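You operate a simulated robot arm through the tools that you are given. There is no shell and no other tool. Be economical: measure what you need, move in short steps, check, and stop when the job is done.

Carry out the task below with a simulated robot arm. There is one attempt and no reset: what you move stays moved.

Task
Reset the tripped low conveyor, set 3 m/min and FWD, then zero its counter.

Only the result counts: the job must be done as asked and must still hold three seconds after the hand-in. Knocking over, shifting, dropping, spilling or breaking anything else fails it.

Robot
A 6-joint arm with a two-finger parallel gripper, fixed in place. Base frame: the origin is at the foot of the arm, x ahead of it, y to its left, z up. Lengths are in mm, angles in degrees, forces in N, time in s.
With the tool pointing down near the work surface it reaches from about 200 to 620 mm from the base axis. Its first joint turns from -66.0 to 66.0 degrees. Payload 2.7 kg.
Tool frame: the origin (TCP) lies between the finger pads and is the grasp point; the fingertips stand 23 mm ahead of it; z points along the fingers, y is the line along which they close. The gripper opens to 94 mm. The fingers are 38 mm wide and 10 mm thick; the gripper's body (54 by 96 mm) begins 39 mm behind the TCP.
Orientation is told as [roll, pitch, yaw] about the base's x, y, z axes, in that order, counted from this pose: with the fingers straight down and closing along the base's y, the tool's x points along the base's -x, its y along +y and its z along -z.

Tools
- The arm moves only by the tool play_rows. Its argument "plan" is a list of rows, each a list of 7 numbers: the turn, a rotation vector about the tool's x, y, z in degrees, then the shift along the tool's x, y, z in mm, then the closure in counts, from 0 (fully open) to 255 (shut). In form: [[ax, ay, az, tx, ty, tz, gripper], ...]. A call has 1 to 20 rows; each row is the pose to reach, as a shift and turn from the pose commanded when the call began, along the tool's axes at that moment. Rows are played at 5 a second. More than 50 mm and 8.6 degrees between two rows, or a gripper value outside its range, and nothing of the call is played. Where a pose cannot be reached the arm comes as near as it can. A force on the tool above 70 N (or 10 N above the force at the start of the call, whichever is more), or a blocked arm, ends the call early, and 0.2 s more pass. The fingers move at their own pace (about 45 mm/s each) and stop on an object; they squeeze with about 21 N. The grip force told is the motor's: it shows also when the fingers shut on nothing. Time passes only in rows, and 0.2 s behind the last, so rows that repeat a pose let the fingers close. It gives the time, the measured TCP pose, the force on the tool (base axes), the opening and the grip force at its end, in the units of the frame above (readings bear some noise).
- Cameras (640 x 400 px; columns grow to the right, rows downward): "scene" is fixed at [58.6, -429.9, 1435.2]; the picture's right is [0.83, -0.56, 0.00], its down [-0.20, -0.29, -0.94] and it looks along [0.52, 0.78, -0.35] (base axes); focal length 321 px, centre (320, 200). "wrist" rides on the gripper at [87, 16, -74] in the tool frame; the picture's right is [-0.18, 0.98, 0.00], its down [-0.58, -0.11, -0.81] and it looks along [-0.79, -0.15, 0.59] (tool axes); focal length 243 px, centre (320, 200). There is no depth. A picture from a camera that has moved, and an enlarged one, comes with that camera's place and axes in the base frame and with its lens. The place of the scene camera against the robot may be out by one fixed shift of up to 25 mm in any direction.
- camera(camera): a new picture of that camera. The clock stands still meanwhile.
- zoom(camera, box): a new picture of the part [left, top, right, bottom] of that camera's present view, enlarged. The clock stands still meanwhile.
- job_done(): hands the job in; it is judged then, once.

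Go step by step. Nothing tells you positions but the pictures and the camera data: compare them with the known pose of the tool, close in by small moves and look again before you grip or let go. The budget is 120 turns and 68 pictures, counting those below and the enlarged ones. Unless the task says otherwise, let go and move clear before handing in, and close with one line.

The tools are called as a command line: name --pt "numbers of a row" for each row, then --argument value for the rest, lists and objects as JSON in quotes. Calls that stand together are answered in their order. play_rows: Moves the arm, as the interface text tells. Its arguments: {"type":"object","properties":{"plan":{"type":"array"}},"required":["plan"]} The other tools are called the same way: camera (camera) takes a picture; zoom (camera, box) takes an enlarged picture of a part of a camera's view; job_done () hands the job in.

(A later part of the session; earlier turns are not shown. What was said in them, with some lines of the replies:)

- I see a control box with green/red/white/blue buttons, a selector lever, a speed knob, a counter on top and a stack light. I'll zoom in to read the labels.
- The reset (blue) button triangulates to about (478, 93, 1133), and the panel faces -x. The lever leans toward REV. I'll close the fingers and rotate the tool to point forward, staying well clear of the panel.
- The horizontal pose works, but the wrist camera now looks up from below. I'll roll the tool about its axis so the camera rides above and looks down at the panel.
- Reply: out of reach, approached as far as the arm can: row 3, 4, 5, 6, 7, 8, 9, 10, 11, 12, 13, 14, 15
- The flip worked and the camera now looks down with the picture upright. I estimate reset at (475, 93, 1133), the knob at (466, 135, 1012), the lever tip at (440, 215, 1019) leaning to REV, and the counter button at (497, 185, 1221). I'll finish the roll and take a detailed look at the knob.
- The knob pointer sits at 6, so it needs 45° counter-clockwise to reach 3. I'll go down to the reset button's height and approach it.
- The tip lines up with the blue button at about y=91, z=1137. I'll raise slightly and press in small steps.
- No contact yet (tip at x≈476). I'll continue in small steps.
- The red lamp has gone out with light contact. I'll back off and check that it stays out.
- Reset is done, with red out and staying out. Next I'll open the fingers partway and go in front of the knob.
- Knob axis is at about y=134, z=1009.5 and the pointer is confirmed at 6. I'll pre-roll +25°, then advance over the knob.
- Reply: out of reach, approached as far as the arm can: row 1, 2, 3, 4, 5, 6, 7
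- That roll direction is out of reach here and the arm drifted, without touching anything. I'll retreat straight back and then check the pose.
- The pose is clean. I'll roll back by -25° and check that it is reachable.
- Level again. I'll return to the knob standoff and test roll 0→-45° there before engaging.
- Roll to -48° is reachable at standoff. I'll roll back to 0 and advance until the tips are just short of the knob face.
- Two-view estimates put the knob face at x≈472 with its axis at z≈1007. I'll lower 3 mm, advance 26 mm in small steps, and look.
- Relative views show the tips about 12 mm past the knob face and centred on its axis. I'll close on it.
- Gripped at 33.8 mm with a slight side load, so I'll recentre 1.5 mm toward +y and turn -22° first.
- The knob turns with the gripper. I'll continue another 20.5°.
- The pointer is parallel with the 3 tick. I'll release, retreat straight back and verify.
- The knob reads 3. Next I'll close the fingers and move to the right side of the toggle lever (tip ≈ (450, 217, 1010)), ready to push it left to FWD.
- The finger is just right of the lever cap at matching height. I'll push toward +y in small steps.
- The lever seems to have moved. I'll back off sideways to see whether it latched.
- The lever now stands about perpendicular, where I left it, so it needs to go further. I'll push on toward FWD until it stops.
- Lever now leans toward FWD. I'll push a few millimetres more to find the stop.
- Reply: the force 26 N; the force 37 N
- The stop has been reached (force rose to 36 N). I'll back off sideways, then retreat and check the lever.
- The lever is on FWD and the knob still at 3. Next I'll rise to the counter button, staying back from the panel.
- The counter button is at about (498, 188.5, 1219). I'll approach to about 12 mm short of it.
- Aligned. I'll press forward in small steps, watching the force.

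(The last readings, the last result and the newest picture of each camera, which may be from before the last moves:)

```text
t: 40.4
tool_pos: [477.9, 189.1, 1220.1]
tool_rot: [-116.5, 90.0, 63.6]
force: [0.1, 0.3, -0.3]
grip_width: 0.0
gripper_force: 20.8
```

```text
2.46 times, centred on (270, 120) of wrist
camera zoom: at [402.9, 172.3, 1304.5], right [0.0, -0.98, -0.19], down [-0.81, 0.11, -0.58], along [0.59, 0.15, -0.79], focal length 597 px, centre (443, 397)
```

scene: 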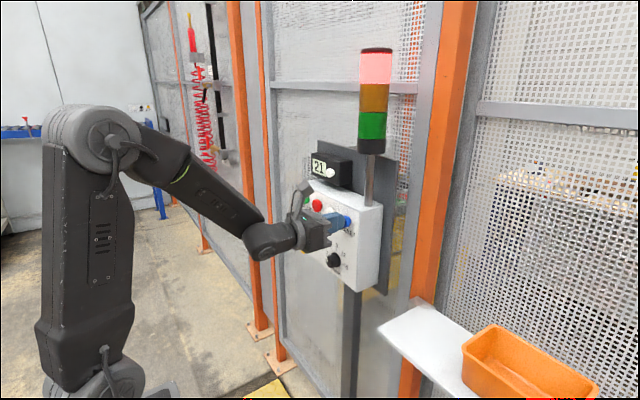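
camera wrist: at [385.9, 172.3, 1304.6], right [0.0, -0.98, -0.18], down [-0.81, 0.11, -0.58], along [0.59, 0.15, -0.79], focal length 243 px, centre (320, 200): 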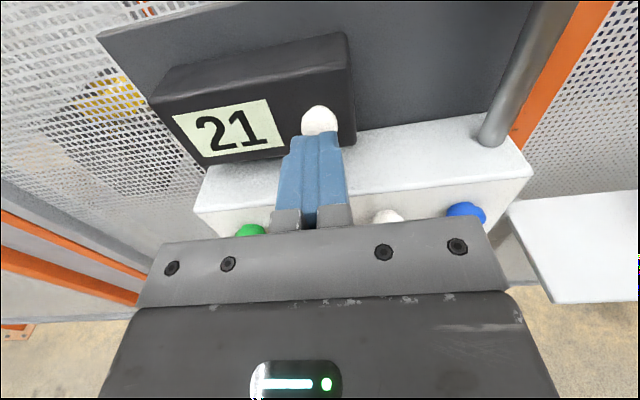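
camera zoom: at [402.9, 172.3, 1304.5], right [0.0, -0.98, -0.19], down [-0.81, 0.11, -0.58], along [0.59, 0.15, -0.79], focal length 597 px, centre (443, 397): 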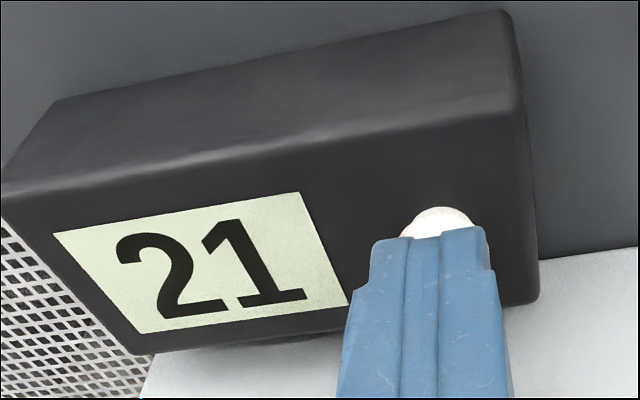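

Nearly there, and well centred. I'll continue in 2 mm steps.

play_rows --pt "0 0 0 0 0 2 255" --pt "0 0 0 0 0 4 255" --pt "0 0 0 0 0 6 255"

zoom --camera "wrist" --box '[140, 40, 400, 200]'

```text
t: 41.2
tool_pos: [484.3, 189.4, 1220.7]
tool_rot: [-76.3, 89.9, 103.8]
force: [-2.4, 0.5, -1.2]
grip_width: 0.0
gripper_force: 21.6
```

```text
2.46 times, centred on (270, 120) of wrist
camera zoom: at [409.0, 172.6, 1304.4], right [0.0, -0.98, -0.18], down [-0.81, 0.11, -0.58], along [0.59, 0.15, -0.79], focal length 597 px, centre (443, 397)
```

zoom: 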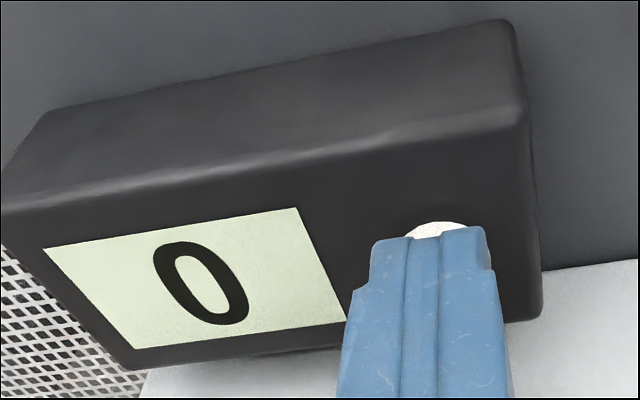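

The counter reads 0. I'll retreat and check everything.

play_rows --pt "0 0 0 0 0 -25 255" --pt "0 0 0 0 0 -60 255" --pt "0 0 0 0 0 -100 255" --pt "0 0 0 20 0 -110 255" --pt "0 0 0 20 0 -110 255"

zoom --camera "scene" --box '[280, 140, 400, 300]'

camera --camera "scene"

```text
t: 42.4
tool_pos: [373.5, 188.3, 1239.4]
tool_rot: [-102.8, 89.9, 77.3]
force: [-1.2, -0.5, 0.2]
grip_width: 0.1
gripper_force: 20.2
```

```text
2.50 times, centred on (340, 220) of scene
camera zoom: at [58.6, -429.9, 1435.2], right [0.83, -0.56, 0.0], down [-0.2, -0.29, -0.94], along [0.52, 0.78, -0.35], focal length 803 px, centre (270, 150)
```

zoom: 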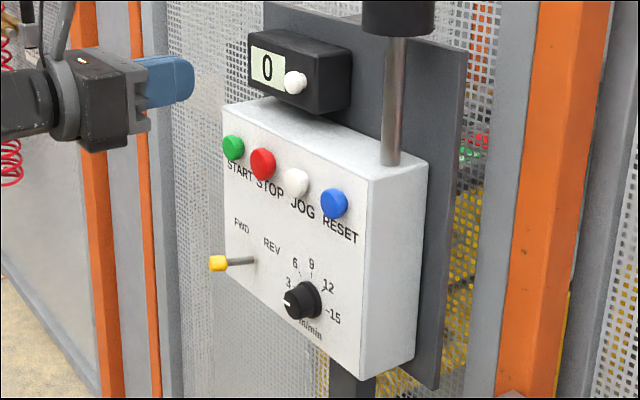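

```text
23 pictures are left
```

scene: 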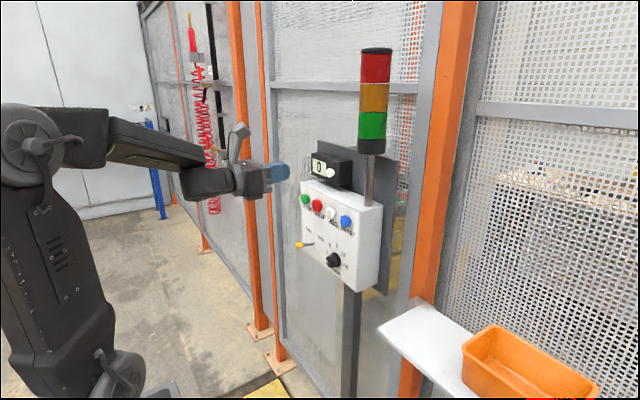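

The red lamp is out, the knob is on 3, the lever is on FWD, the counter reads 0 and the arm is clear, so I'm handing in.

job_done

```text
The job is handed in.
```

The conveyor trip is reset, the speed is set to 3 m/min, the lever is on FWD and the counter is zeroed; I did not press START, since the task didn't ask for it.
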